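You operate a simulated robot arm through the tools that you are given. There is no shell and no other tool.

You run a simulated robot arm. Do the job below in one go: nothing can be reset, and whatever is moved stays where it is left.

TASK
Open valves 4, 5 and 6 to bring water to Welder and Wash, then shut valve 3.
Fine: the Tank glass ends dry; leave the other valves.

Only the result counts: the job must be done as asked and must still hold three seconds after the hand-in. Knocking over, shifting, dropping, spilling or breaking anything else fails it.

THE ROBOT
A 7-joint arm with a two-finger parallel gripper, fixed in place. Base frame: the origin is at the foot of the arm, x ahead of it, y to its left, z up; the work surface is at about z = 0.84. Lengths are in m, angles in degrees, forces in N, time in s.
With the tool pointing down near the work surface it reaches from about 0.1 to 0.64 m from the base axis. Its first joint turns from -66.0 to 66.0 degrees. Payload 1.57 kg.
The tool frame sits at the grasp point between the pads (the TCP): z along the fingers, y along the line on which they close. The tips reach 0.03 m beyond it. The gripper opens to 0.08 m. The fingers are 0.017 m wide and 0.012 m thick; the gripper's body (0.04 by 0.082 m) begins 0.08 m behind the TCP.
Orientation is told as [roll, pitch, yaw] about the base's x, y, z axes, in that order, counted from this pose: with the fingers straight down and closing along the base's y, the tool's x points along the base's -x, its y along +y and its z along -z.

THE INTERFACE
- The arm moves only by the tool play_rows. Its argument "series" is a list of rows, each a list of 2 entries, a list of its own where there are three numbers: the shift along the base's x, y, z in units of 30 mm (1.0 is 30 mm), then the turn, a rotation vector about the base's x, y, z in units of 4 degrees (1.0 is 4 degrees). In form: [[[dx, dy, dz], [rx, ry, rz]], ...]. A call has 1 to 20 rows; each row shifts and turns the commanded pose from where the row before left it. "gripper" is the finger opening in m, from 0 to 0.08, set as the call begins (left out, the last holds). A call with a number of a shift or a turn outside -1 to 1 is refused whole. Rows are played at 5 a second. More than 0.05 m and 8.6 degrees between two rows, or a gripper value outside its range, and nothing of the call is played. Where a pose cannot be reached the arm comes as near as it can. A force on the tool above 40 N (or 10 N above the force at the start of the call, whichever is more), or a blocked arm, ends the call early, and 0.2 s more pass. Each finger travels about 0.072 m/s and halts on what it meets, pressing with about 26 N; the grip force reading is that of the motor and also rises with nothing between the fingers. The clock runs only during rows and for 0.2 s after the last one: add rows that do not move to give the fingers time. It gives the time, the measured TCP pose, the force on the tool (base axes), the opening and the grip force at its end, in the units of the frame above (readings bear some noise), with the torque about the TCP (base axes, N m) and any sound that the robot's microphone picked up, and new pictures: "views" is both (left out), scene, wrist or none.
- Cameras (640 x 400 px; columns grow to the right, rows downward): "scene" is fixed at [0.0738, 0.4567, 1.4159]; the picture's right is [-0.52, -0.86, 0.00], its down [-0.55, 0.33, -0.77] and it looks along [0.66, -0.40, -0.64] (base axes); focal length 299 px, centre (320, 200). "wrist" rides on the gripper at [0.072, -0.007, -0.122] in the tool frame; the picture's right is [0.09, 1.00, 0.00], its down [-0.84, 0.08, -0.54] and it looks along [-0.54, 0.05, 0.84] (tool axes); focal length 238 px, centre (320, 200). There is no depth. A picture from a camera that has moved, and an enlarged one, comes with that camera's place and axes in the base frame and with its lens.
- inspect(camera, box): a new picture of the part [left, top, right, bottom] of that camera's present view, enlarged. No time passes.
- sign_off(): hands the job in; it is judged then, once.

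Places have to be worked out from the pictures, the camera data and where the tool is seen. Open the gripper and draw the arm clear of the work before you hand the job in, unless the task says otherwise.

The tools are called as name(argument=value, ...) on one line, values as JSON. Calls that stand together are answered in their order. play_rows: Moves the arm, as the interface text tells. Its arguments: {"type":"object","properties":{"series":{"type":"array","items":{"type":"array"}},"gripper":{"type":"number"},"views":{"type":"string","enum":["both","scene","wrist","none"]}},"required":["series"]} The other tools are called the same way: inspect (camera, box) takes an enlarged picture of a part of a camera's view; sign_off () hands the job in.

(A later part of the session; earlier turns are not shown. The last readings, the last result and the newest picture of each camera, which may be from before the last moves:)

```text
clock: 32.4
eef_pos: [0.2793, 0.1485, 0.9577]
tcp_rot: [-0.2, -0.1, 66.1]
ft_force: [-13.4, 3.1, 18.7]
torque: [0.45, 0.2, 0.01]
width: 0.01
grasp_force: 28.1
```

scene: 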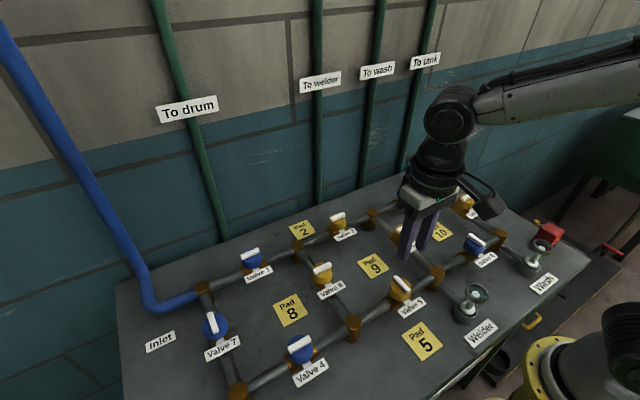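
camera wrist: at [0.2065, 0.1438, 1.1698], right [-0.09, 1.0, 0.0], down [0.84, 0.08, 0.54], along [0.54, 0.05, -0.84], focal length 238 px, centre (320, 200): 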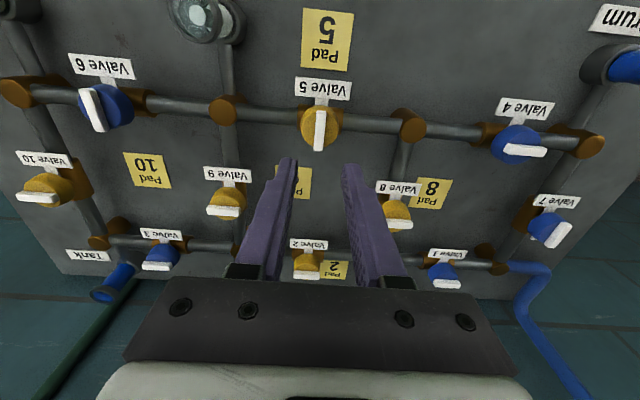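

Reaction is -13 N in x and +19 N in z, so I'll trim -1 mm in x and +0.5 mm in z and finish the turn to about 90°.

play_rows(series=[[[-0.033, 0, 0.017], [0, 0, 0.4]], [[0, 0, 0], [0, 0, 0.8]], [[0, 0, 0], [0, 0, 0.8]], [[0, 0, 0], [0, 0, 0.8]], [[0, 0, 0], [0, 0, 0.8]], [[0, 0, 0], [0, 0, 0.8]], [[0, 0, 0], [0, 0, 0.8]], [[0, 0, 0], [0, 0, 0.8]], [[0, 0, 0], [0, 0, 0]]], views="both")

inspect(camera="scene", box=[360, 240, 440, 330])

```text
clock: 34.4
eef_pos: [0.2792, 0.1488, 0.9566]
tcp_rot: [-0.1, 0.0, 90.1]
ft_force: [12.9, -10.6, 12.3]
torque: [0.12, -0.3, -0.11]
width: 0.0098
grasp_force: 28.0
camera wrist: at [0.2858, 0.077, 1.0794], right [-1.0, -0.09, 0.0], down [-0.08, 0.84, 0.54], along [-0.05, 0.54, -0.84], focal length 238 px, centre (320, 200)
```

scene: 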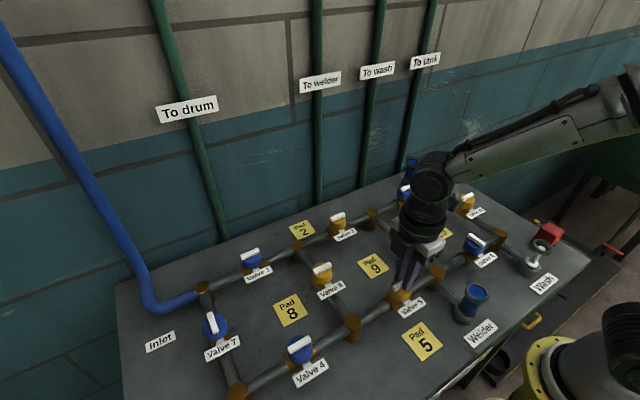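
wrist: 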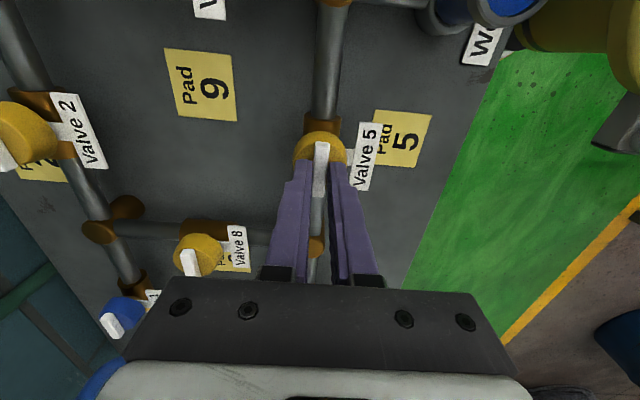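

```text
4.44 times, centred on (400, 285) of scene
camera zoom: at [0.0741, 0.4564, 1.416], right [-0.52, -0.86, 0.0], down [-0.55, 0.33, -0.77], along [0.66, -0.4, -0.64], focal length 1330 px, centre (-36, -178)
```

zoom: 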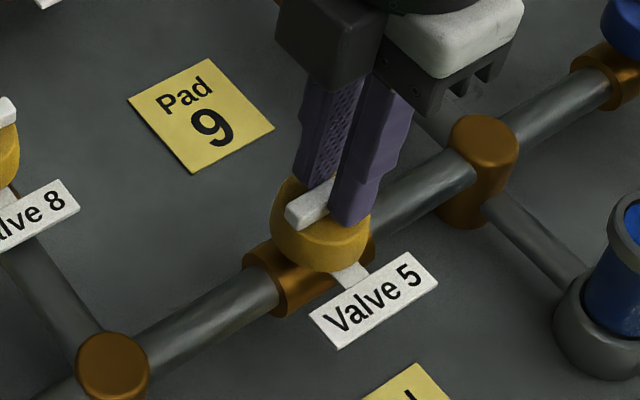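

Valve 5's bar is now along the pipe. I'll relieve the side load slightly, release, and lift.

play_rows(series=[[[0.03, -0.02, 0], [0, 0, 0]], [[0, 0, 0], [0, 0, 0]]], views="none")

play_rows(series=[[[0, 0, 0], [0, 0, 0]], [[0, 0, 0], [0, 0, 0]], [[0, 0, 0], [0, 0, 0]]], gripper=0.03, views="none")

play_rows(series=[[[0, 0, 0.3], [0, 0, 0]], [[0, 0, 0.7], [0, 0, 0]], [[0, 0, 1], [0, 0, 0]], [[0, 0, 1], [0, 0, 0]], [[0, 0, 0], [0, 0, 0]]], views="both")

inspect(camera="wrist", box=[220, 60, 420, 190])

```text
clock: 35.0
eef_pos: [0.2802, 0.1489, 0.9567]
tcp_rot: [0.1, -0.2, 90.0]
ft_force: [9.6, 3.9, 4.7]
torque: [-0.58, -0.26, 0.03]
width: 0.01
grasp_force: 28.4
```

```text
clock: 35.8
eef_pos: [0.2792, 0.1485, 0.9581]
tcp_rot: [0.0, 0.0, 89.9]
ft_force: [-0.1, 0.2, 0.5]
torque: [-0.01, -0.01, 0.01]
width: 0.0298
grasp_force: 0.0
```

```text
clock: 37.0
eef_pos: [0.2811, 0.1475, 1.0475]
tcp_rot: [0.1, 0.0, 90.0]
ft_force: [-0.1, -0.4, 0.0]
torque: [-0.01, 0.02, -0.02]
width: 0.03
grasp_force: 0.1
camera wrist: at [0.2866, 0.0759, 1.1698], right [-1.0, -0.09, 0.0], down [-0.08, 0.84, 0.54], along [-0.05, 0.54, -0.84], focal length 238 px, centre (320, 200)
```

scene: 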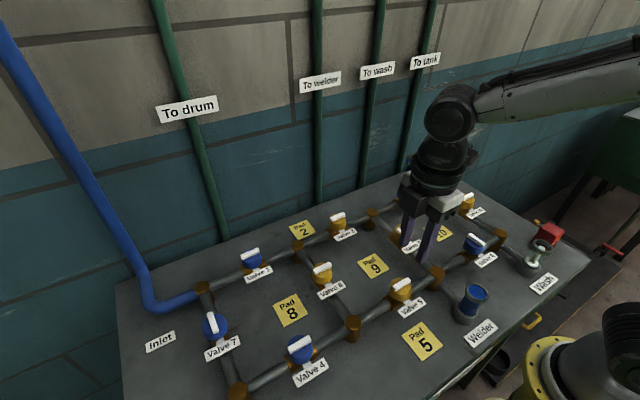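
wrist: 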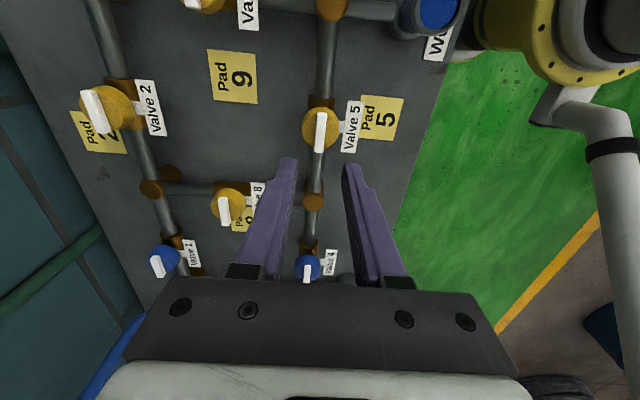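

```text
3.08 times, centred on (320, 125) of wrist
camera zoom: at [0.2866, 0.0759, 1.1698], right [-1.0, -0.09, 0.0], down [-0.08, 0.84, 0.54], along [-0.05, 0.54, -0.84], focal length 733 px, centre (320, 431)
```

zoom: 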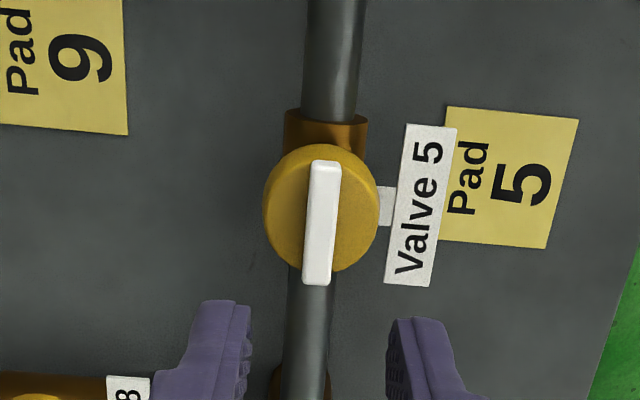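

Valve 5 is open and Welder is fed. Valve 6 should be at about (0.2795, -0.070), so I'll travel there while unwinding the yaw to 0.

play_rows(series=[[[0, -0.38, 0], [0, 0, -1]], [[0, -0.38, 0], [0, 0, -1]], [[0, -0.38, 0], [0, 0, -1]], [[0, -0.38, 0], [0, 0, -1]], [[0, -0.38, 0], [0, 0, -1]], [[0, -0.38, 0], [0, 0, -1]], [[0, -0.38, 0], [0, 0, -1]], [[0, -0.38, 0], [0, 0, -1]], [[0, -0.38, 0], [0, 0, -1]], [[0, -0.38, 0], [0, 0, -1]], [[0, -0.38, 0], [0, 0, -1]], [[0, -0.38, 0], [0, 0, -1]], [[0, -0.38, 0], [0, 0, -1]], [[0, -0.38, 0], [0, 0, -1]], [[0, -0.38, 0], [0, 0, -1]], [[0, -0.38, 0], [0, 0, -1]], [[0, -0.38, 0], [0, 0, -1]], [[0, -0.38, 0], [0, 0, -1]], [[0, -0.38, 0], [0, 0, -1]], [[0, 0, 0], [0, 0, -1]]], gripper=0.03, views="none")

play_rows(series=[[[-0.013, -0.06, 0], [0, 0, -1]], [[0, 0, 0], [0, 0, -1]], [[0, 0, 0], [0, 0, -0.5]], [[0, 0, 0], [0, 0, 0]], [[0, 0, 0], [0, 0, 0]]], views="both")

inspect(camera="wrist", box=[250, 70, 410, 190])

```text
clock: 41.2
eef_pos: [0.2793, -0.0691, 1.0488]
tcp_rot: [0.0, 0.0, 9.9]
ft_force: [0.7, 0.1, 0.3]
torque: [0.01, -0.02, 0.03]
width: 0.03
grasp_force: 0.1
```

```text
clock: 42.4
eef_pos: [0.2796, -0.0687, 1.0463]
tcp_rot: [0.1, 0.1, 0.0]
ft_force: [0.3, 0.1, 0.5]
torque: [0.0, 0.0, -0.01]
width: 0.03
grasp_force: 0.1
camera wrist: at [0.2072, -0.0757, 1.1689], right [-0.09, 1.0, 0.0], down [0.84, 0.08, 0.54], along [0.54, 0.05, -0.84], focal length 238 px, centre (320, 200)
```

scene: 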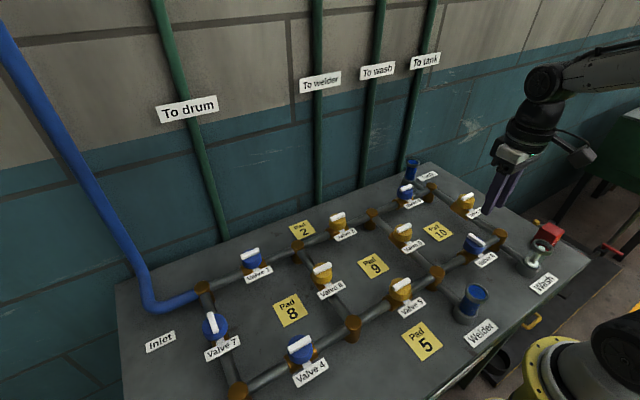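
wrist: 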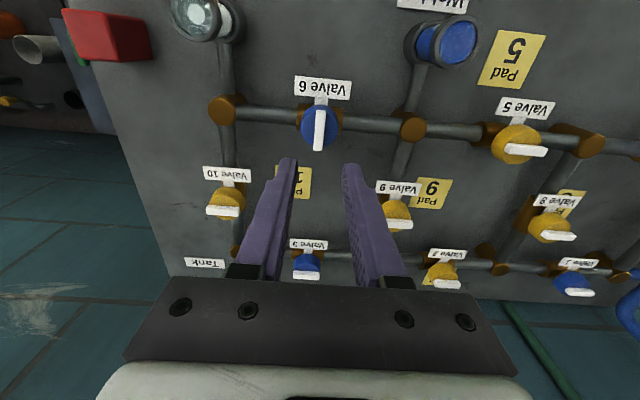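

```text
3.33 times, centred on (330, 130) of wrist
camera zoom: at [0.2072, -0.0757, 1.1689], right [-0.09, 1.0, 0.0], down [0.84, 0.08, 0.54], along [0.54, 0.05, -0.84], focal length 794 px, centre (287, 433)
```

zoom: 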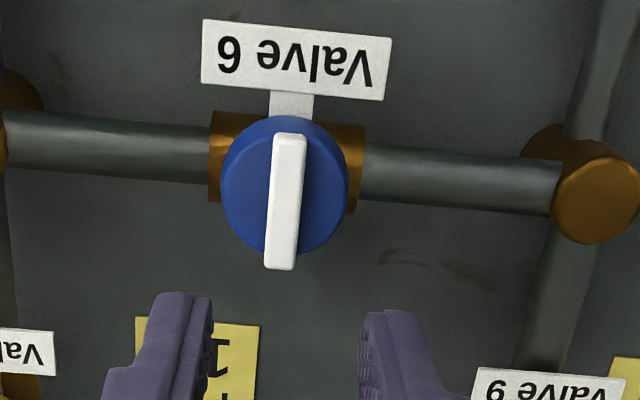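

Valve 6 is centred under the tool in a near-identical view, just about 1 mm off in y. I'll trim that, descend, and close on the bar.

play_rows(series=[[[0, -0.04, -0.9], [0, 0, 0]], [[0, 0, -0.9], [0, 0, 0]], [[0, 0, -0.6], [0, 0, 0]], [[0, 0, -0.3], [0, 0, 0]], [[0, 0, -0.15], [0, 0, 0]], [[0, 0, -0.15], [0, 0, 0]], [[0, 0, 0], [0, 0, 0]]], gripper=0.03, views="none")

inspect(camera="wrist", box=[250, 100, 410, 200])

inspect(camera="scene", box=[435, 195, 525, 285])

```text
clock: 44.0
eef_pos: [0.2805, -0.0731, 0.9563]
tcp_rot: [0.0, -0.1, 0.1]
ft_force: [-0.3, 0.4, 0.6]
torque: [-0.03, 0.03, 0.02]
width: 0.0302
grasp_force: 0.0
```

```text
4.00 times, centred on (330, 150) of wrist
camera zoom: at [0.2078, -0.0793, 1.0786], right [-0.09, 1.0, 0.0], down [0.84, 0.08, 0.54], along [0.54, 0.05, -0.84], focal length 953 px, centre (280, 400)
```

zoom: 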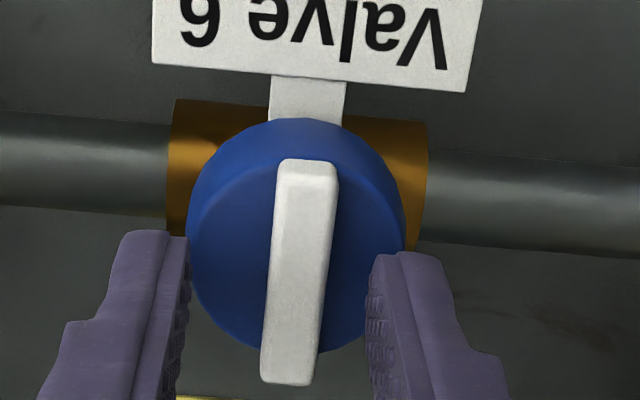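

```text
4.44 times, centred on (480, 240) of scene
camera zoom: at [0.0738, 0.4567, 1.4159], right [-0.52, -0.86, 0.0], down [-0.55, 0.33, -0.77], along [0.66, -0.4, -0.64], focal length 1330 px, centre (-391, 22)
```

zoom: 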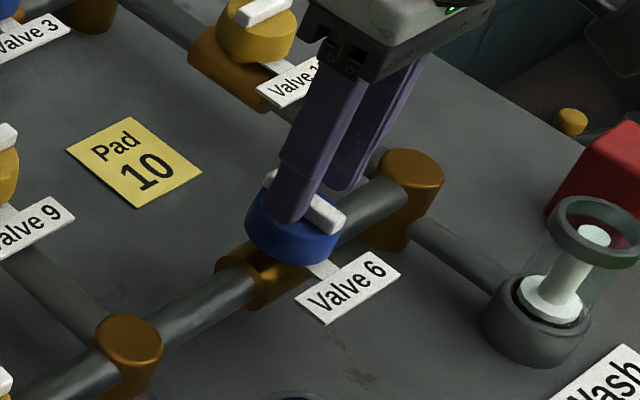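

The bar sits about 2 mm to +y of the finger centre, so my trim overshot. I'll correct by +2 mm in y and -0.8 mm in x, then recheck before closing.

play_rows(series=[[[-0.025, 0.067, 0], [0, 0, 0]], [[0, 0, 0], [0, 0, 0]], [[0, 0, 0], [0, 0, 0]]], gripper=0.03, views="none")

inspect(camera="wrist", box=[250, 100, 410, 200])

```text
clock: 44.8
eef_pos: [0.2801, -0.0709, 0.9564]
tcp_rot: [0.0, 0.0, -0.1]
ft_force: [0.3, 0.3, 0.4]
torque: [0.03, 0.04, 0.02]
width: 0.03
grasp_force: 0.0
```

```text
4.00 times, centred on (330, 150) of wrist
camera zoom: at [0.2068, -0.0776, 1.0794], right [-0.09, 1.0, 0.0], down [0.84, 0.08, 0.54], along [0.54, 0.05, -0.84], focal length 953 px, centre (280, 400)
```

zoom: 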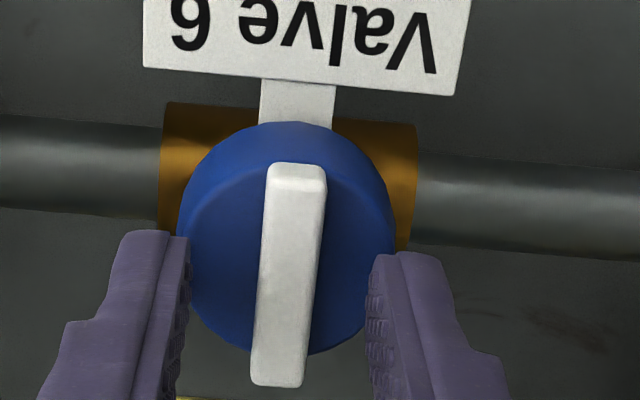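

It's centred now. I'll close on the bar and test with a small counter-clockwise turn.

play_rows(series=[[[0, 0, 0], [0, 0, 0]], [[0, 0, 0], [0, 0, 0]], [[0, 0, 0], [0, 0, 0]]], gripper=0.0, views="none")

play_rows(series=[[[0, 0, 0], [0, 0, 0.5]], [[0, 0, 0], [0, 0, 0.5]], [[0, 0, 0], [0, 0, 0.5]], [[0, 0, 0], [0, 0, 0.5]], [[0, 0, 0], [0, 0, 0]]], views="none")

inspect(camera="scene", box=[435, 195, 525, 285])

```text
clock: 45.6
eef_pos: [0.2799, -0.0699, 0.957]
tcp_rot: [0.0, -0.1, 0.0]
ft_force: [0.8, 18.7, 3.0]
torque: [0.54, -0.11, 0.05]
width: 0.0099
grasp_force: 27.6
```

```text
clock: 46.8
eef_pos: [0.2792, -0.0695, 0.9579]
tcp_rot: [0.0, 0.0, 8.2]
ft_force: [4.0, 2.8, -6.3]
torque: [0.19, -0.87, -0.01]
width: 0.0102
grasp_force: 28.5
```

```text
4.44 times, centred on (480, 240) of scene
camera zoom: at [0.074, 0.4568, 1.4159], right [-0.52, -0.86, 0.0], down [-0.55, 0.33, -0.77], along [0.66, -0.4, -0.64], focal length 1330 px, centre (-391, 22)
```

zoom: 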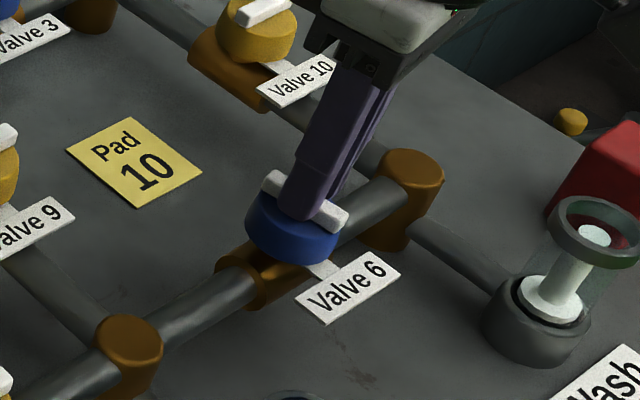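

The handle is turning freely. I'll carry on to about 40°.

play_rows(series=[[[0, 0, 0], [0, 0, 0.8]], [[0, 0, 0], [0, 0, 0.8]], [[0, 0, 0], [0, 0, 0.8]], [[0, 0, 0], [0, 0, 0.8]], [[0, 0, 0], [0, 0, 0.8]], [[0, 0, 0], [0, 0, 0.8]], [[0, 0, 0], [0, 0, 0.8]], [[0, 0, 0], [0, 0, 0.8]], [[0, 0, 0], [0, 0, 0.8]], [[0, 0, 0], [0, 0, 0.8]], [[0, 0, 0], [0, 0, 0]]], views="none")

inspect(camera="scene", box=[435, 195, 525, 285])

```text
clock: 49.2
eef_pos: [0.2792, -0.0707, 0.9573]
tcp_rot: [-0.3, 0.0, 40.0]
ft_force: [7.3, -25.9, -11.9]
torque: [-0.3, -0.62, -0.01]
width: 0.01
grasp_force: 27.9
```

```text
4.44 times, centred on (480, 240) of scene
camera zoom: at [0.0741, 0.456, 1.4162], right [-0.52, -0.86, 0.0], down [-0.55, 0.33, -0.77], along [0.66, -0.4, -0.64], focal length 1330 px, centre (-391, 22)
```

zoom: 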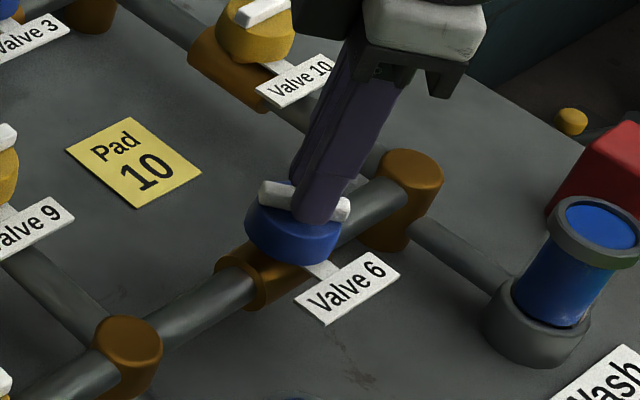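

The Wash glass is filling. The side load is -26 N in y, so I'll trim -1.8 mm in y and small amounts in x and z.

play_rows(series=[[[0.01, -0.06, -0.01], [0, 0, 0]], [[0, 0, 0], [0, 0, 0]]], views="none")

```text
clock: 49.8
eef_pos: [0.2796, -0.0704, 0.9572]
tcp_rot: [0.0, -0.1, 39.9]
ft_force: [7.9, -5.8, -0.1]
torque: [-0.7, 0.44, 0.01]
width: 0.0099
grasp_force: 28.4
```

The forces are low again. I'll turn on to about 66°.

play_rows(series=[[[0, 0, 0], [0, 0, 0.8]], [[0, 0, 0], [0, 0, 0.8]], [[0, 0, 0], [0, 0, 0.8]], [[0, 0, 0], [0, 0, 0.8]], [[0, 0, 0], [0, 0, 0.8]], [[0, 0, 0], [0, 0, 0.8]], [[0, 0, 0], [0, 0, 0.8]], [[0, 0, 0], [0, 0, 0.9]], [[0, 0, 0], [0, 0, 0]]], views="none")

```text
clock: 51.8
eef_pos: [0.2795, -0.0706, 0.9576]
tcp_rot: [-0.1, -0.1, 66.0]
ft_force: [15.0, 17.5, 2.7]
torque: [0.43, -0.34, 0.02]
width: 0.0099
grasp_force: 27.6
```

Reaction is (15, 17.5) N, so I'll trim +1 mm in x and y and finish the turn to about 90°.

play_rows(series=[[[0.033, 0.033, 0], [0, 0, 0.4]], [[0, 0, 0], [0, 0, 0.8]], [[0, 0, 0], [0, 0, 0.8]], [[0, 0, 0], [0, 0, 0.8]], [[0, 0, 0], [0, 0, 0.8]], [[0, 0, 0], [0, 0, 0.8]], [[0, 0, 0], [0, 0, 0.8]], [[0, 0, 0], [0, 0, 0.8]], [[0, 0, 0], [0, 0, 0]]], views="none")

inspect(camera="scene", box=[435, 195, 525, 285])

```text
clock: 53.8
eef_pos: [0.2801, -0.0694, 0.9581]
tcp_rot: [0.0, 0.1, 89.9]
ft_force: [-5.3, -8.3, 21.4]
torque: [-0.28, 0.17, -0.03]
width: 0.0098
grasp_force: 27.9
```

```text
4.44 times, centred on (480, 240) of scene
camera zoom: at [0.0735, 0.4566, 1.416], right [-0.52, -0.86, 0.0], down [-0.55, 0.33, -0.77], along [0.66, -0.4, -0.64], focal length 1330 px, centre (-391, 22)
```

zoom: 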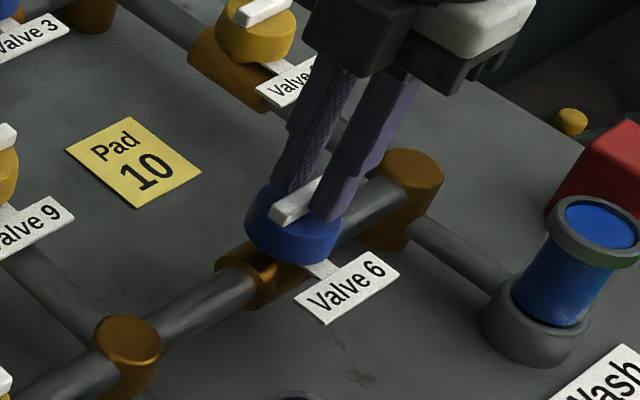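

Valve 6's bar is along the pipe and Wash is filled. I'll release, lift, and check the result.

play_rows(series=[[[0, 0, 0], [0, 0, 0]], [[0, 0, 0], [0, 0, 0]], [[0, 0, 0], [0, 0, 0]]], gripper=0.03, views="none")

play_rows(series=[[[0, 0, 0.3], [0, 0, 0]], [[0, 0, 0.7], [0, 0, 0]], [[0, 0, 1], [0, 0, 0]], [[0, 0, 1], [0, 0, 0]], [[0, 0, 0], [0, 0, 0]]], views="both")

inspect(camera="wrist", box=[220, 60, 420, 190])

inspect(camera="scene", box=[435, 195, 525, 285])

```text
clock: 54.6
eef_pos: [0.2804, -0.0706, 0.9567]
tcp_rot: [0.1, 0.0, 90.0]
ft_force: [0.2, 0.2, 0.1]
torque: [0.01, 0.0, -0.01]
width: 0.03
grasp_force: 0.0
```

```text
clock: 55.8
eef_pos: [0.2787, -0.0669, 1.045]
tcp_rot: [0.0, 0.0, 90.0]
ft_force: [0.7, -0.5, -0.3]
torque: [-0.04, 0.01, 0.0]
width: 0.0299
grasp_force: 0.0
camera wrist: at [0.2852, -0.1389, 1.1664], right [-1.0, -0.09, 0.0], down [-0.08, 0.84, 0.54], along [-0.05, 0.54, -0.84], focal length 238 px, centre (320, 200)
```

scene: 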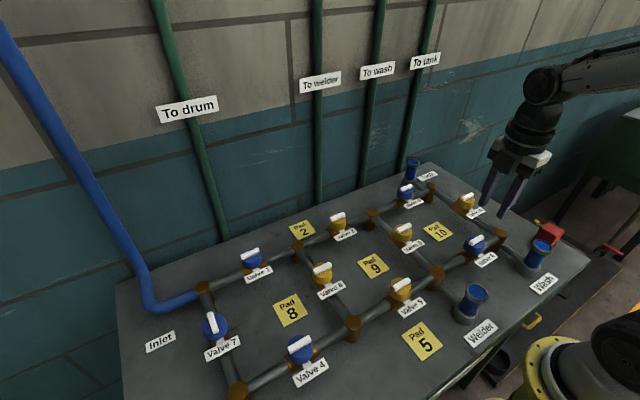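
wrist: 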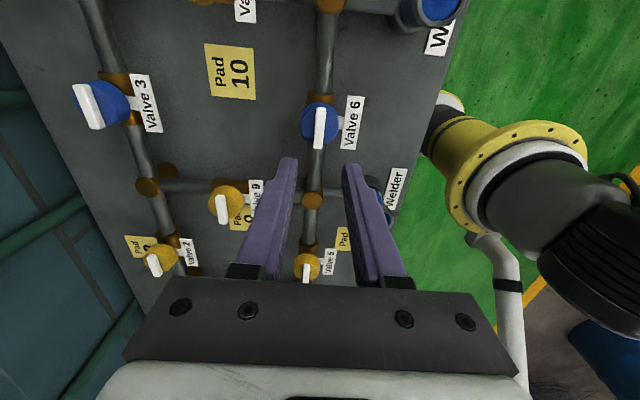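

```text
3.08 times, centred on (320, 125) of wrist
camera zoom: at [0.2852, -0.1389, 1.1664], right [-1.0, -0.09, 0.0], down [-0.08, 0.84, 0.54], along [-0.05, 0.54, -0.84], focal length 733 px, centre (320, 431)
```

zoom: 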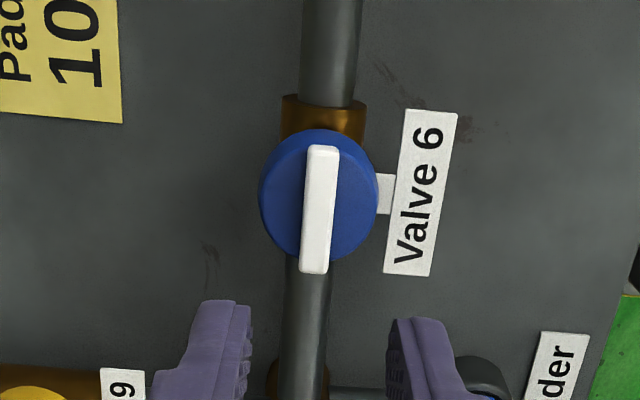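

```text
4.44 times, centred on (480, 240) of scene
camera zoom: at [0.0738, 0.4567, 1.4159], right [-0.52, -0.86, 0.0], down [-0.55, 0.33, -0.77], along [0.66, -0.4, -0.64], focal length 1330 px, centre (-391, 22)
```

zoom: 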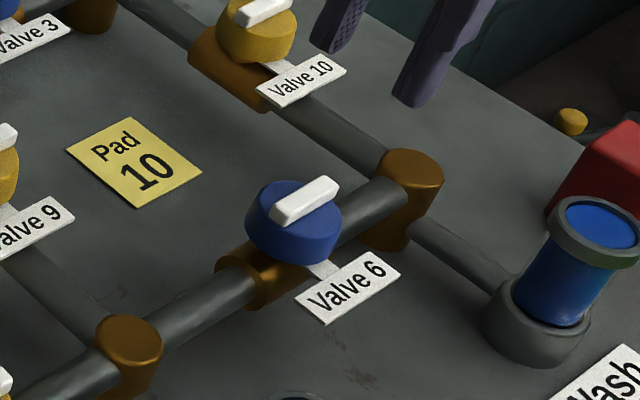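

Valves 4, 5 and 6 are open and both glasses hold water. Next I'll move over valve 3 at about (0.496, -0.070), keeping the yaw at 90° since its bar lies along y.

play_rows(series=[[[0.9, 0, 0], [0, 0, 0]], [[0.9, 0, 0], [0, 0, 0]], [[0.9, 0, 0], [0, 0, 0]], [[0.9, 0, 0], [0, 0, 0]], [[0.9, 0, 0], [0, 0, 0]], [[0.9, 0, 0], [0, 0, 0]], [[0.9, 0, 0], [0, 0, 0]], [[0.9, 0, 0], [0, 0, 0]], [[0, 0, 0], [0, 0, 0]], [[0, 0, 0], [0, 0, 0]]], gripper=0.03, views="both")

inspect(camera="wrist", box=[220, 60, 420, 190])

inspect(camera="scene", box=[360, 140, 450, 230])

```text
clock: 58.0
eef_pos: [0.4925, -0.0697, 1.0486]
tcp_rot: [-0.1, 0.0, 90.0]
ft_force: [0.1, -0.4, -0.2]
torque: [0.01, -0.02, -0.02]
width: 0.0301
grasp_force: 0.0
camera wrist: at [0.4991, -0.1416, 1.1714], right [-1.0, -0.09, 0.0], down [-0.08, 0.84, 0.54], along [-0.05, 0.54, -0.84], focal length 238 px, centre (320, 200)
```

scene: 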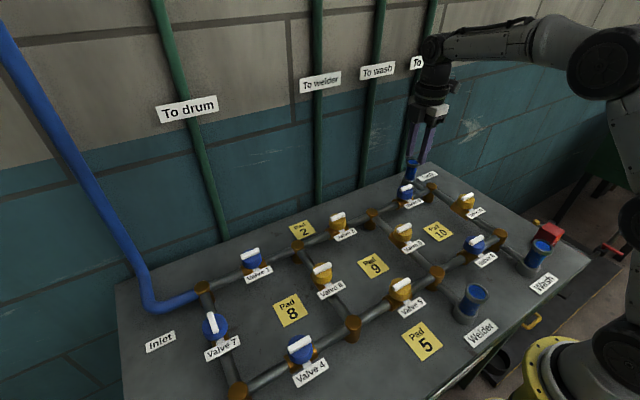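
wrist: 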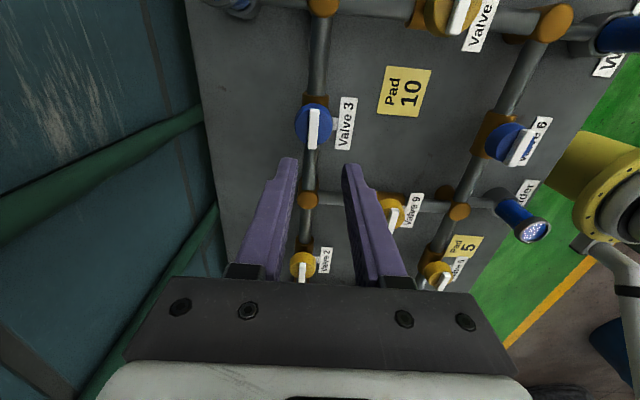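

```text
3.08 times, centred on (320, 125) of wrist
camera zoom: at [0.4991, -0.1416, 1.1714], right [-1.0, -0.09, 0.0], down [-0.08, 0.84, 0.54], along [-0.05, 0.54, -0.84], focal length 733 px, centre (320, 431)
```

zoom: 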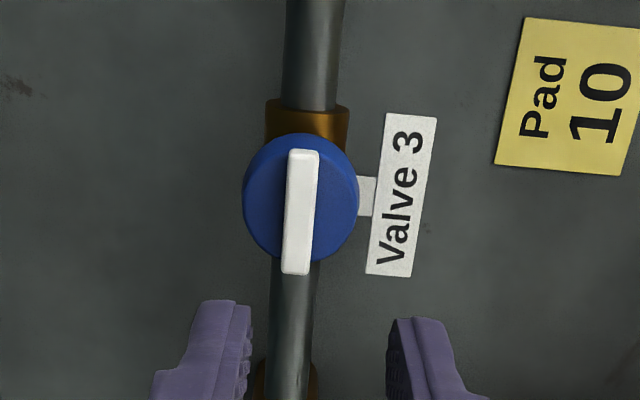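

```text
4.44 times, centred on (405, 185) of scene
camera zoom: at [0.0738, 0.4567, 1.4159], right [-0.52, -0.86, 0.0], down [-0.55, 0.33, -0.77], along [0.66, -0.4, -0.64], focal length 1330 px, centre (-58, 267)
```

zoom: 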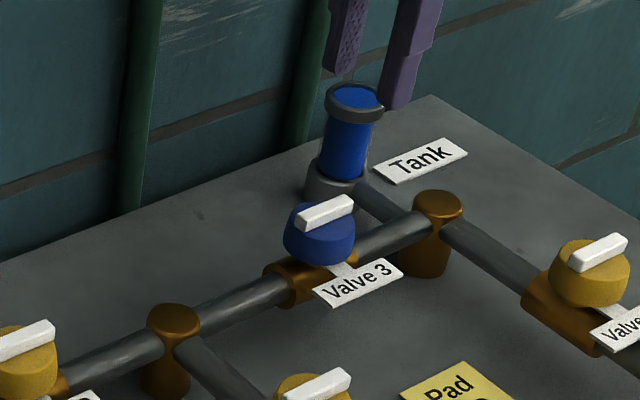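

The bar is about 5 mm to +x of the finger centre, putting the axis at about (0.4985, -0.070), which fits the 0.2195 pitch. I'll shift +5.4 mm in x and descend partway to recheck.

play_rows(series=[[[0.18, 0, -0.3], [0, 0, 0]], [[0, 0, -0.9], [0, 0, 0]], [[0, 0, -0.8], [0, 0, 0]], [[0, 0, 0], [0, 0, 0]], [[0, 0, 0], [0, 0, 0]]], gripper=0.03, views="both")

inspect(camera="wrist", box=[250, 100, 410, 200])

inspect(camera="scene", box=[360, 140, 450, 230])

```text
clock: 59.2
eef_pos: [0.5004, -0.0693, 0.9868]
tcp_rot: [0.0, -0.1, 90.0]
ft_force: [-0.2, 1.6, -0.1]
torque: [0.01, 0.0, -0.01]
width: 0.0302
grasp_force: 0.1
camera wrist: at [0.506, -0.1406, 1.1083], right [-1.0, -0.09, 0.0], down [-0.08, 0.84, 0.54], along [-0.05, 0.54, -0.84], focal length 238 px, centre (320, 200)
```

scene: 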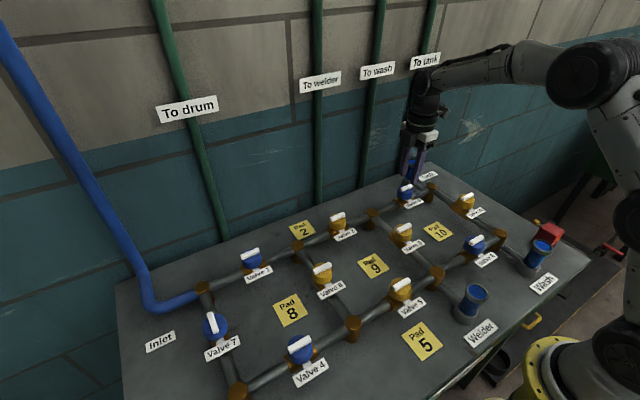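
wrist: 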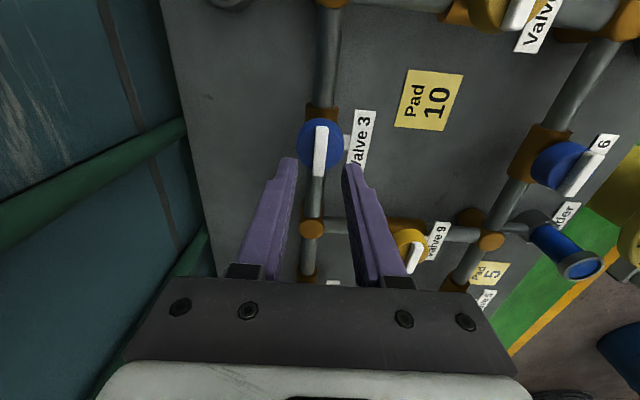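

```text
4.00 times, centred on (330, 150) of wrist
camera zoom: at [0.506, -0.1406, 1.1083], right [-1.0, -0.09, 0.0], down [-0.08, 0.84, 0.54], along [-0.05, 0.54, -0.84], focal length 953 px, centre (280, 400)
```

zoom: 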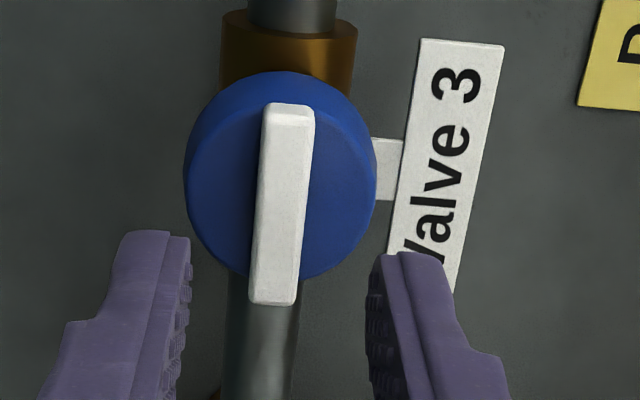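

```text
4.44 times, centred on (405, 185) of scene
camera zoom: at [0.0738, 0.4567, 1.4159], right [-0.52, -0.86, 0.0], down [-0.55, 0.33, -0.77], along [0.66, -0.4, -0.64], focal length 1330 px, centre (-58, 267)
```

zoom: 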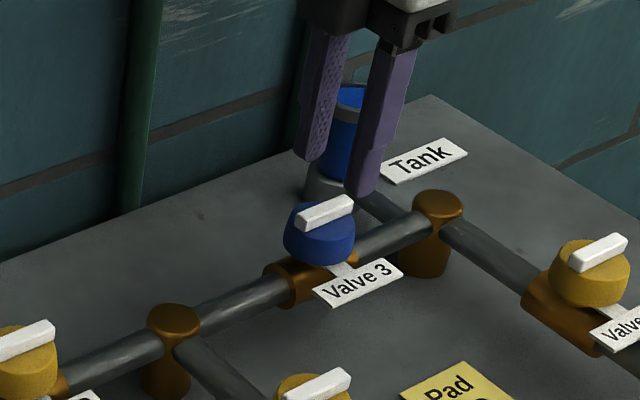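

It's centred. I'll go down the last 30 mm in small steps and check the alignment.

play_rows(series=[[[0, 0, -0.4], [0, 0, 0]], [[0, 0, -0.3], [0, 0, 0]], [[0, 0, -0.15], [0, 0, 0]], [[0, 0, -0.13], [0, 0, 0]], [[0, 0, 0], [0, 0, 0]], [[0, 0, 0], [0, 0, 0]]], gripper=0.03, views="none")

inspect(camera="wrist", box=[250, 100, 410, 200])

inspect(camera="scene", box=[360, 140, 450, 230])

```text
clock: 60.6
eef_pos: [0.5, -0.0703, 0.9559]
tcp_rot: [0.0, 0.1, 90.1]
ft_force: [0.0, 0.3, -1.2]
torque: [-0.03, -0.03, 0.01]
width: 0.0301
grasp_force: 0.1
```

```text
4.00 times, centred on (330, 150) of wrist
camera zoom: at [0.5066, -0.1422, 1.0791], right [-1.0, -0.09, 0.0], down [-0.08, 0.84, 0.54], along [-0.05, 0.54, -0.84], focal length 953 px, centre (280, 400)
```

zoom: 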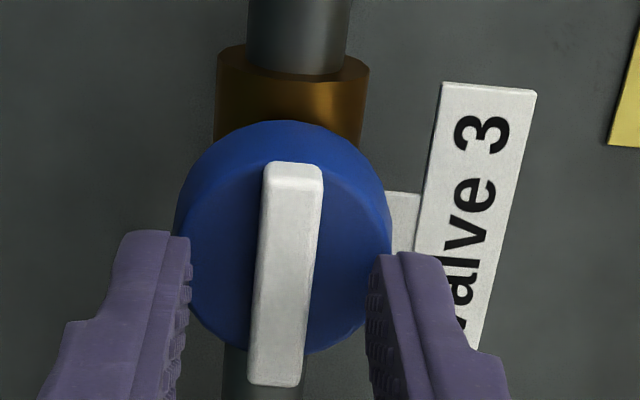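

```text
4.44 times, centred on (405, 185) of scene
camera zoom: at [0.0738, 0.4567, 1.4159], right [-0.52, -0.86, 0.0], down [-0.55, 0.33, -0.77], along [0.66, -0.4, -0.64], focal length 1330 px, centre (-58, 267)
```

zoom: 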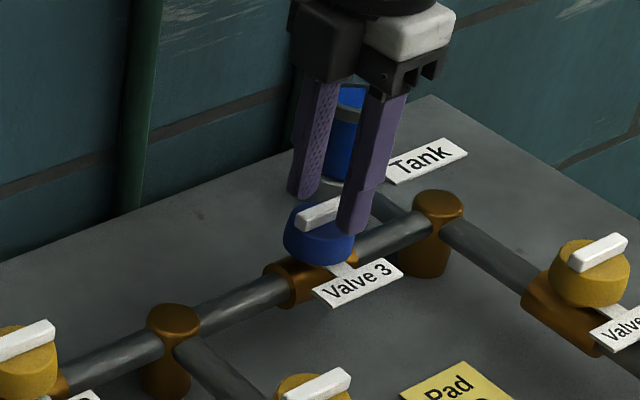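

The alignment is good. I'll trim -0.8 mm in y, close on the bar, then try a small clockwise turn (-8°), since closing should be the reverse of opening.

play_rows(series=[[[0, -0.027, 0], [0, 0, 0]], [[0, 0, 0], [0, 0, 0]], [[0, 0, 0], [0, 0, 0]], [[0, 0, 0], [0, 0, 0]]], gripper=0.0, views="none")

play_rows(series=[[[0, 0, 0], [0, 0, -0.5]], [[0, 0, 0], [0, 0, -0.5]], [[0, 0, 0], [0, 0, -0.5]], [[0, 0, 0], [0, 0, -0.5]], [[0, 0, 0], [0, 0, 0]]], views="none")

inspect(camera="scene", box=[360, 140, 450, 230])

```text
clock: 61.6
eef_pos: [0.4998, -0.0714, 0.9573]
tcp_rot: [0.1, 0.0, 90.0]
ft_force: [-7.9, 1.8, 3.5]
torque: [-0.21, 0.22, -0.01]
width: 0.01
grasp_force: 28.5
```

```text
clock: 62.8
eef_pos: [0.5001, -0.0702, 0.9583]
tcp_rot: [0.3, 0.0, 82.0]
ft_force: [-13.0, 5.7, 2.4]
torque: [-0.15, 0.35, 0.04]
width: 0.0099
grasp_force: 27.8
```

```text
4.44 times, centred on (405, 185) of scene
camera zoom: at [0.0734, 0.4569, 1.4159], right [-0.52, -0.86, 0.0], down [-0.55, 0.33, -0.77], along [0.66, -0.4, -0.64], focal length 1330 px, centre (-58, 267)
```

zoom: 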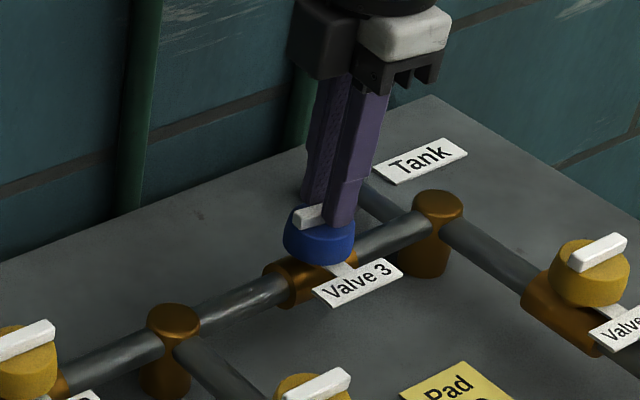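

It turns clockwise with negligible z torque, with some -13 N side load in x. I'll trim -1 mm in x and turn on to about 50°.

play_rows(series=[[[-0.033, 0, 0], [0, 0, -0.8]], [[0, 0, 0], [0, 0, -0.8]], [[0, 0, 0], [0, 0, -0.8]], [[0, 0, 0], [0, 0, -0.8]], [[0, 0, 0], [0, 0, -0.8]], [[0, 0, 0], [0, 0, -0.8]], [[0, 0, 0], [0, 0, -0.8]], [[0, 0, 0], [0, 0, -0.8]], [[0, 0, 0], [0, 0, -0.8]], [[0, 0, 0], [0, 0, -0.8]], [[0, 0, 0], [0, 0, 0]]], views="none")

inspect(camera="scene", box=[360, 140, 450, 230])

```text
clock: 65.2
eef_pos: [0.4996, -0.0705, 0.9571]
tcp_rot: [0.1, 0.1, 49.9]
ft_force: [-10.5, 12.7, -12.9]
torque: [0.79, -0.1, -0.01]
width: 0.0098
grasp_force: 27.9
```

```text
4.44 times, centred on (405, 185) of scene
camera zoom: at [0.0737, 0.457, 1.4158], right [-0.52, -0.86, 0.0], down [-0.55, 0.33, -0.77], along [0.66, -0.4, -0.64], focal length 1330 px, centre (-58, 267)
```

zoom: 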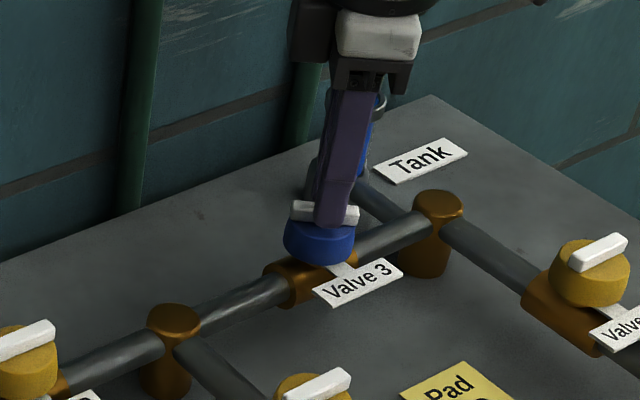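

The handle is following. I'll trim (-0.6 mm x, +0.9 mm y, -0.3 mm z) for the load and continue to about 24°.

play_rows(series=[[[-0.02, 0.03, -0.01], [0, 0, -0.8]], [[0, 0, 0], [0, 0, -0.8]], [[0, 0, 0], [0, 0, -0.8]], [[0, 0, 0], [0, 0, -0.8]], [[0, 0, 0], [0, 0, -0.8]], [[0, 0, 0], [0, 0, -0.8]], [[0, 0, 0], [0, 0, -0.8]], [[0, 0, 0], [0, 0, -0.9]], [[0, 0, 0], [0, 0, 0]]], views="none")

inspect(camera="scene", box=[360, 140, 450, 230])

```text
clock: 67.2
eef_pos: [0.4988, -0.0704, 0.9573]
tcp_rot: [0.1, 0.1, 23.9]
ft_force: [-12.2, 5.1, -6.6]
torque: [0.14, 0.23, 0.05]
width: 0.0098
grasp_force: 28.2
```

```text
4.44 times, centred on (405, 185) of scene
camera zoom: at [0.0736, 0.4568, 1.4159], right [-0.52, -0.86, 0.0], down [-0.55, 0.33, -0.77], along [0.66, -0.4, -0.64], focal length 1330 px, centre (-58, 267)
```

zoom: 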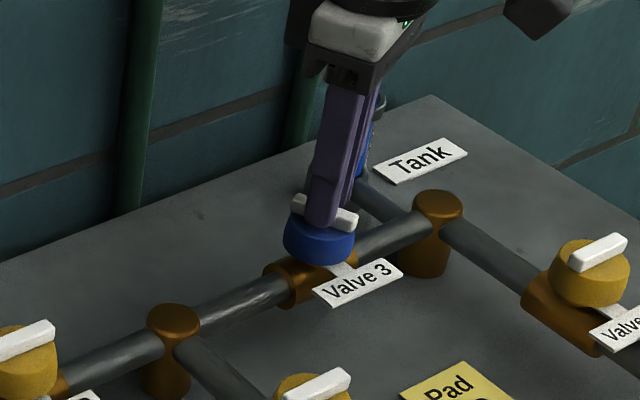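

Loads stay moderate at 24°. I'll finish the clockwise turn to 0°, which puts the bar across the pipe.

play_rows(series=[[[-0.02, 0.01, 0], [0, 0, -0.8]], [[0, 0, 0], [0, 0, -0.8]], [[0, 0, 0], [0, 0, -0.8]], [[0, 0, 0], [0, 0, -0.8]], [[0, 0, 0], [0, 0, -0.8]], [[0, 0, 0], [0, 0, -0.8]], [[0, 0, 0], [0, 0, -0.8]], [[0, 0, 0], [0, 0, -0.4]], [[0, 0, 0], [0, 0, 0]]], views="both")

inspect(camera="scene", box=[360, 140, 450, 230])

```text
clock: 69.2
eef_pos: [0.4997, -0.0706, 0.9565]
tcp_rot: [-0.1, 0.1, 0.0]
ft_force: [-1.9, 9.3, -5.1]
torque: [0.2, -0.2, 0.0]
width: 0.0099
grasp_force: 27.9
camera wrist: at [0.4267, -0.0763, 1.0791], right [-0.09, 1.0, 0.0], down [0.84, 0.08, 0.54], along [0.54, 0.05, -0.84], focal length 238 px, centre (320, 200)
```

scene: 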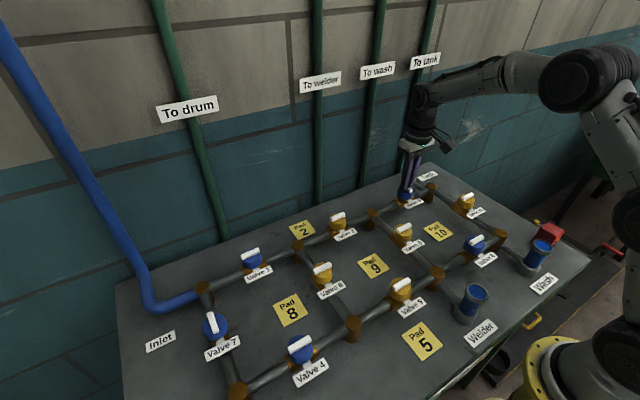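
wrist: 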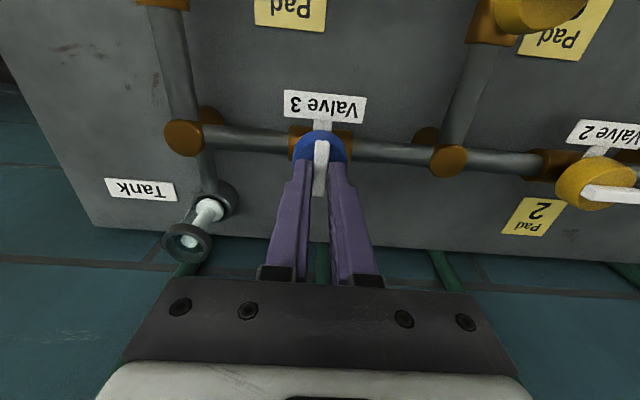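

```text
4.44 times, centred on (405, 185) of scene
camera zoom: at [0.0739, 0.4569, 1.4159], right [-0.52, -0.86, 0.0], down [-0.55, 0.33, -0.77], along [0.66, -0.4, -0.64], focal length 1330 px, centre (-58, 267)
```

zoom: 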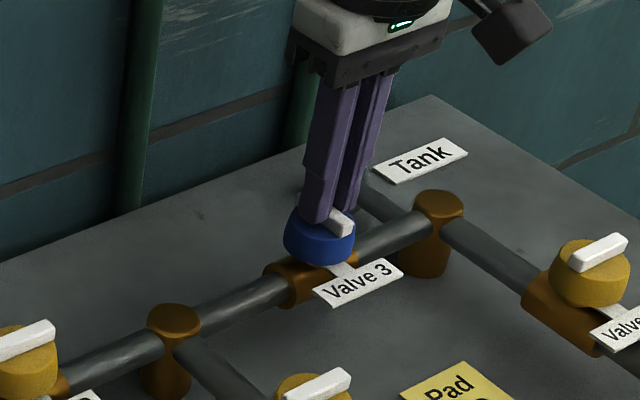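

The Tank glass is dry and valve 3's bar lies across the pipe. I'll release, lift straight up well clear, and inspect everything.

play_rows(series=[[[0, 0, 0], [0, 0, 0]], [[0, 0, 0], [0, 0, 0]], [[0, 0, 0], [0, 0, 0]]], gripper=0.03, views="none")

play_rows(series=[[[0, 0, 0.3], [0, 0, 0]], [[0, 0, 0.7], [0, 0, 0]], [[0, 0, 1], [0, 0, 0]], [[0, 0, 1], [0, 0, 0]], [[-0.5, 0, 1], [0, 0, 0]], [[-0.5, 0, 1], [0, 0, 0]], [[-0.5, 0, 1], [0, 0, 0]], [[-0.5, 0, 1], [0, 0, 0]], [[-0.5, 0, 1], [0, 0, 0]], [[-0.5, 0, 0], [0, 0, 0]], [[0, 0, 0], [0, 0, 0]], [[0, 0, 0], [0, 0, 0]]], views="both")

inspect(camera="scene", box=[360, 150, 580, 340])

inspect(camera="scene", box=[140, 220, 360, 400])

inspect(camera="wrist", box=[160, 0, 420, 200])

```text
clock: 70.0
eef_pos: [0.4991, -0.0699, 0.9569]
tcp_rot: [0.0, -0.1, 0.0]
ft_force: [0.2, 0.7, -0.2]
torque: [0.01, 0.01, -0.01]
width: 0.0302
grasp_force: 0.0
```

```text
clock: 72.6
eef_pos: [0.4098, -0.0714, 1.1983]
tcp_rot: [0.0, 0.0, 0.0]
ft_force: [0.3, -0.7, -0.4]
torque: [-0.02, -0.03, 0.02]
width: 0.0298
grasp_force: 0.0
camera wrist: at [0.3371, -0.0773, 1.3208], right [-0.09, 1.0, 0.0], down [0.84, 0.08, 0.54], along [0.54, 0.05, -0.84], focal length 238 px, centre (320, 200)
```

scene: 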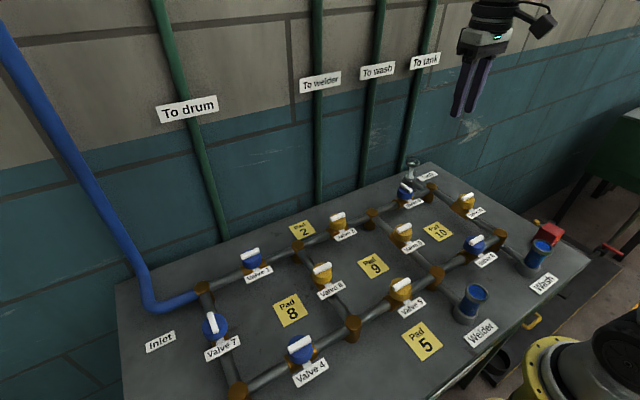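
wrist: 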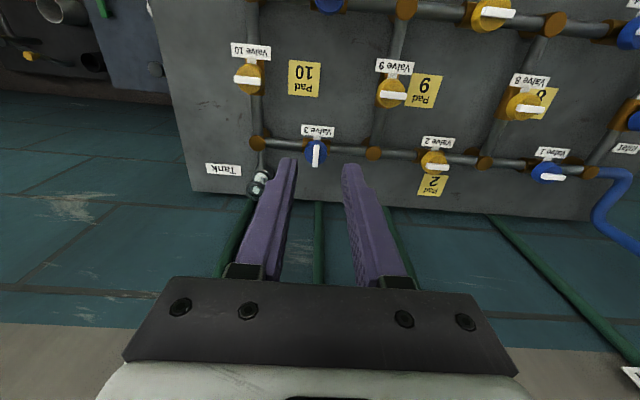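

```text
2.11 times, centred on (470, 245) of scene
camera zoom: at [0.0738, 0.4567, 1.4159], right [-0.52, -0.86, 0.0], down [-0.55, 0.33, -0.77], along [0.66, -0.4, -0.64], focal length 630 px, centre (4, 105)
```

zoom: 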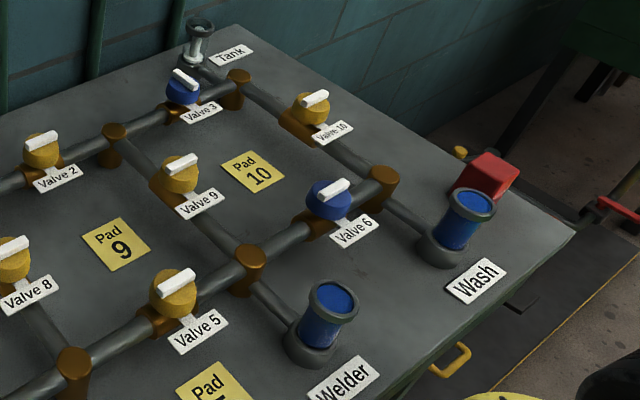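

```text
2.22 times, centred on (250, 310) of scene
camera zoom: at [0.0738, 0.4567, 1.4159], right [-0.52, -0.86, 0.0], down [-0.55, 0.33, -0.77], along [0.66, -0.4, -0.64], focal length 665 px, centre (476, -44)
```

zoom: 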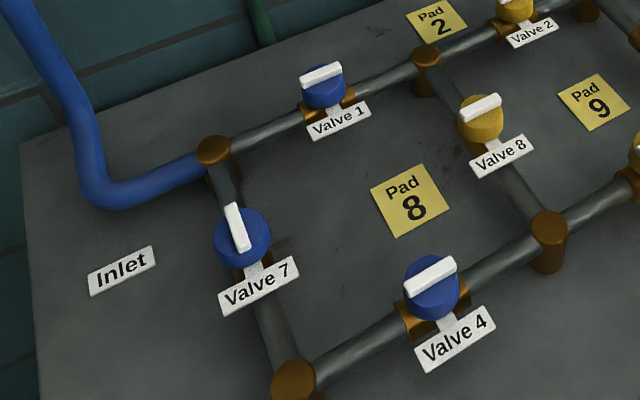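

```text
2.00 times, centred on (290, 100) of wrist
camera zoom: at [0.3371, -0.0773, 1.3208], right [-0.09, 1.0, 0.0], down [0.84, 0.08, 0.54], along [0.54, 0.05, -0.84], focal length 477 px, centre (380, 400)
```

zoom: 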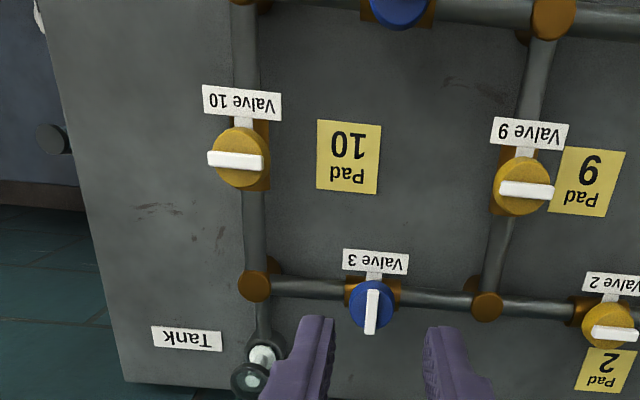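

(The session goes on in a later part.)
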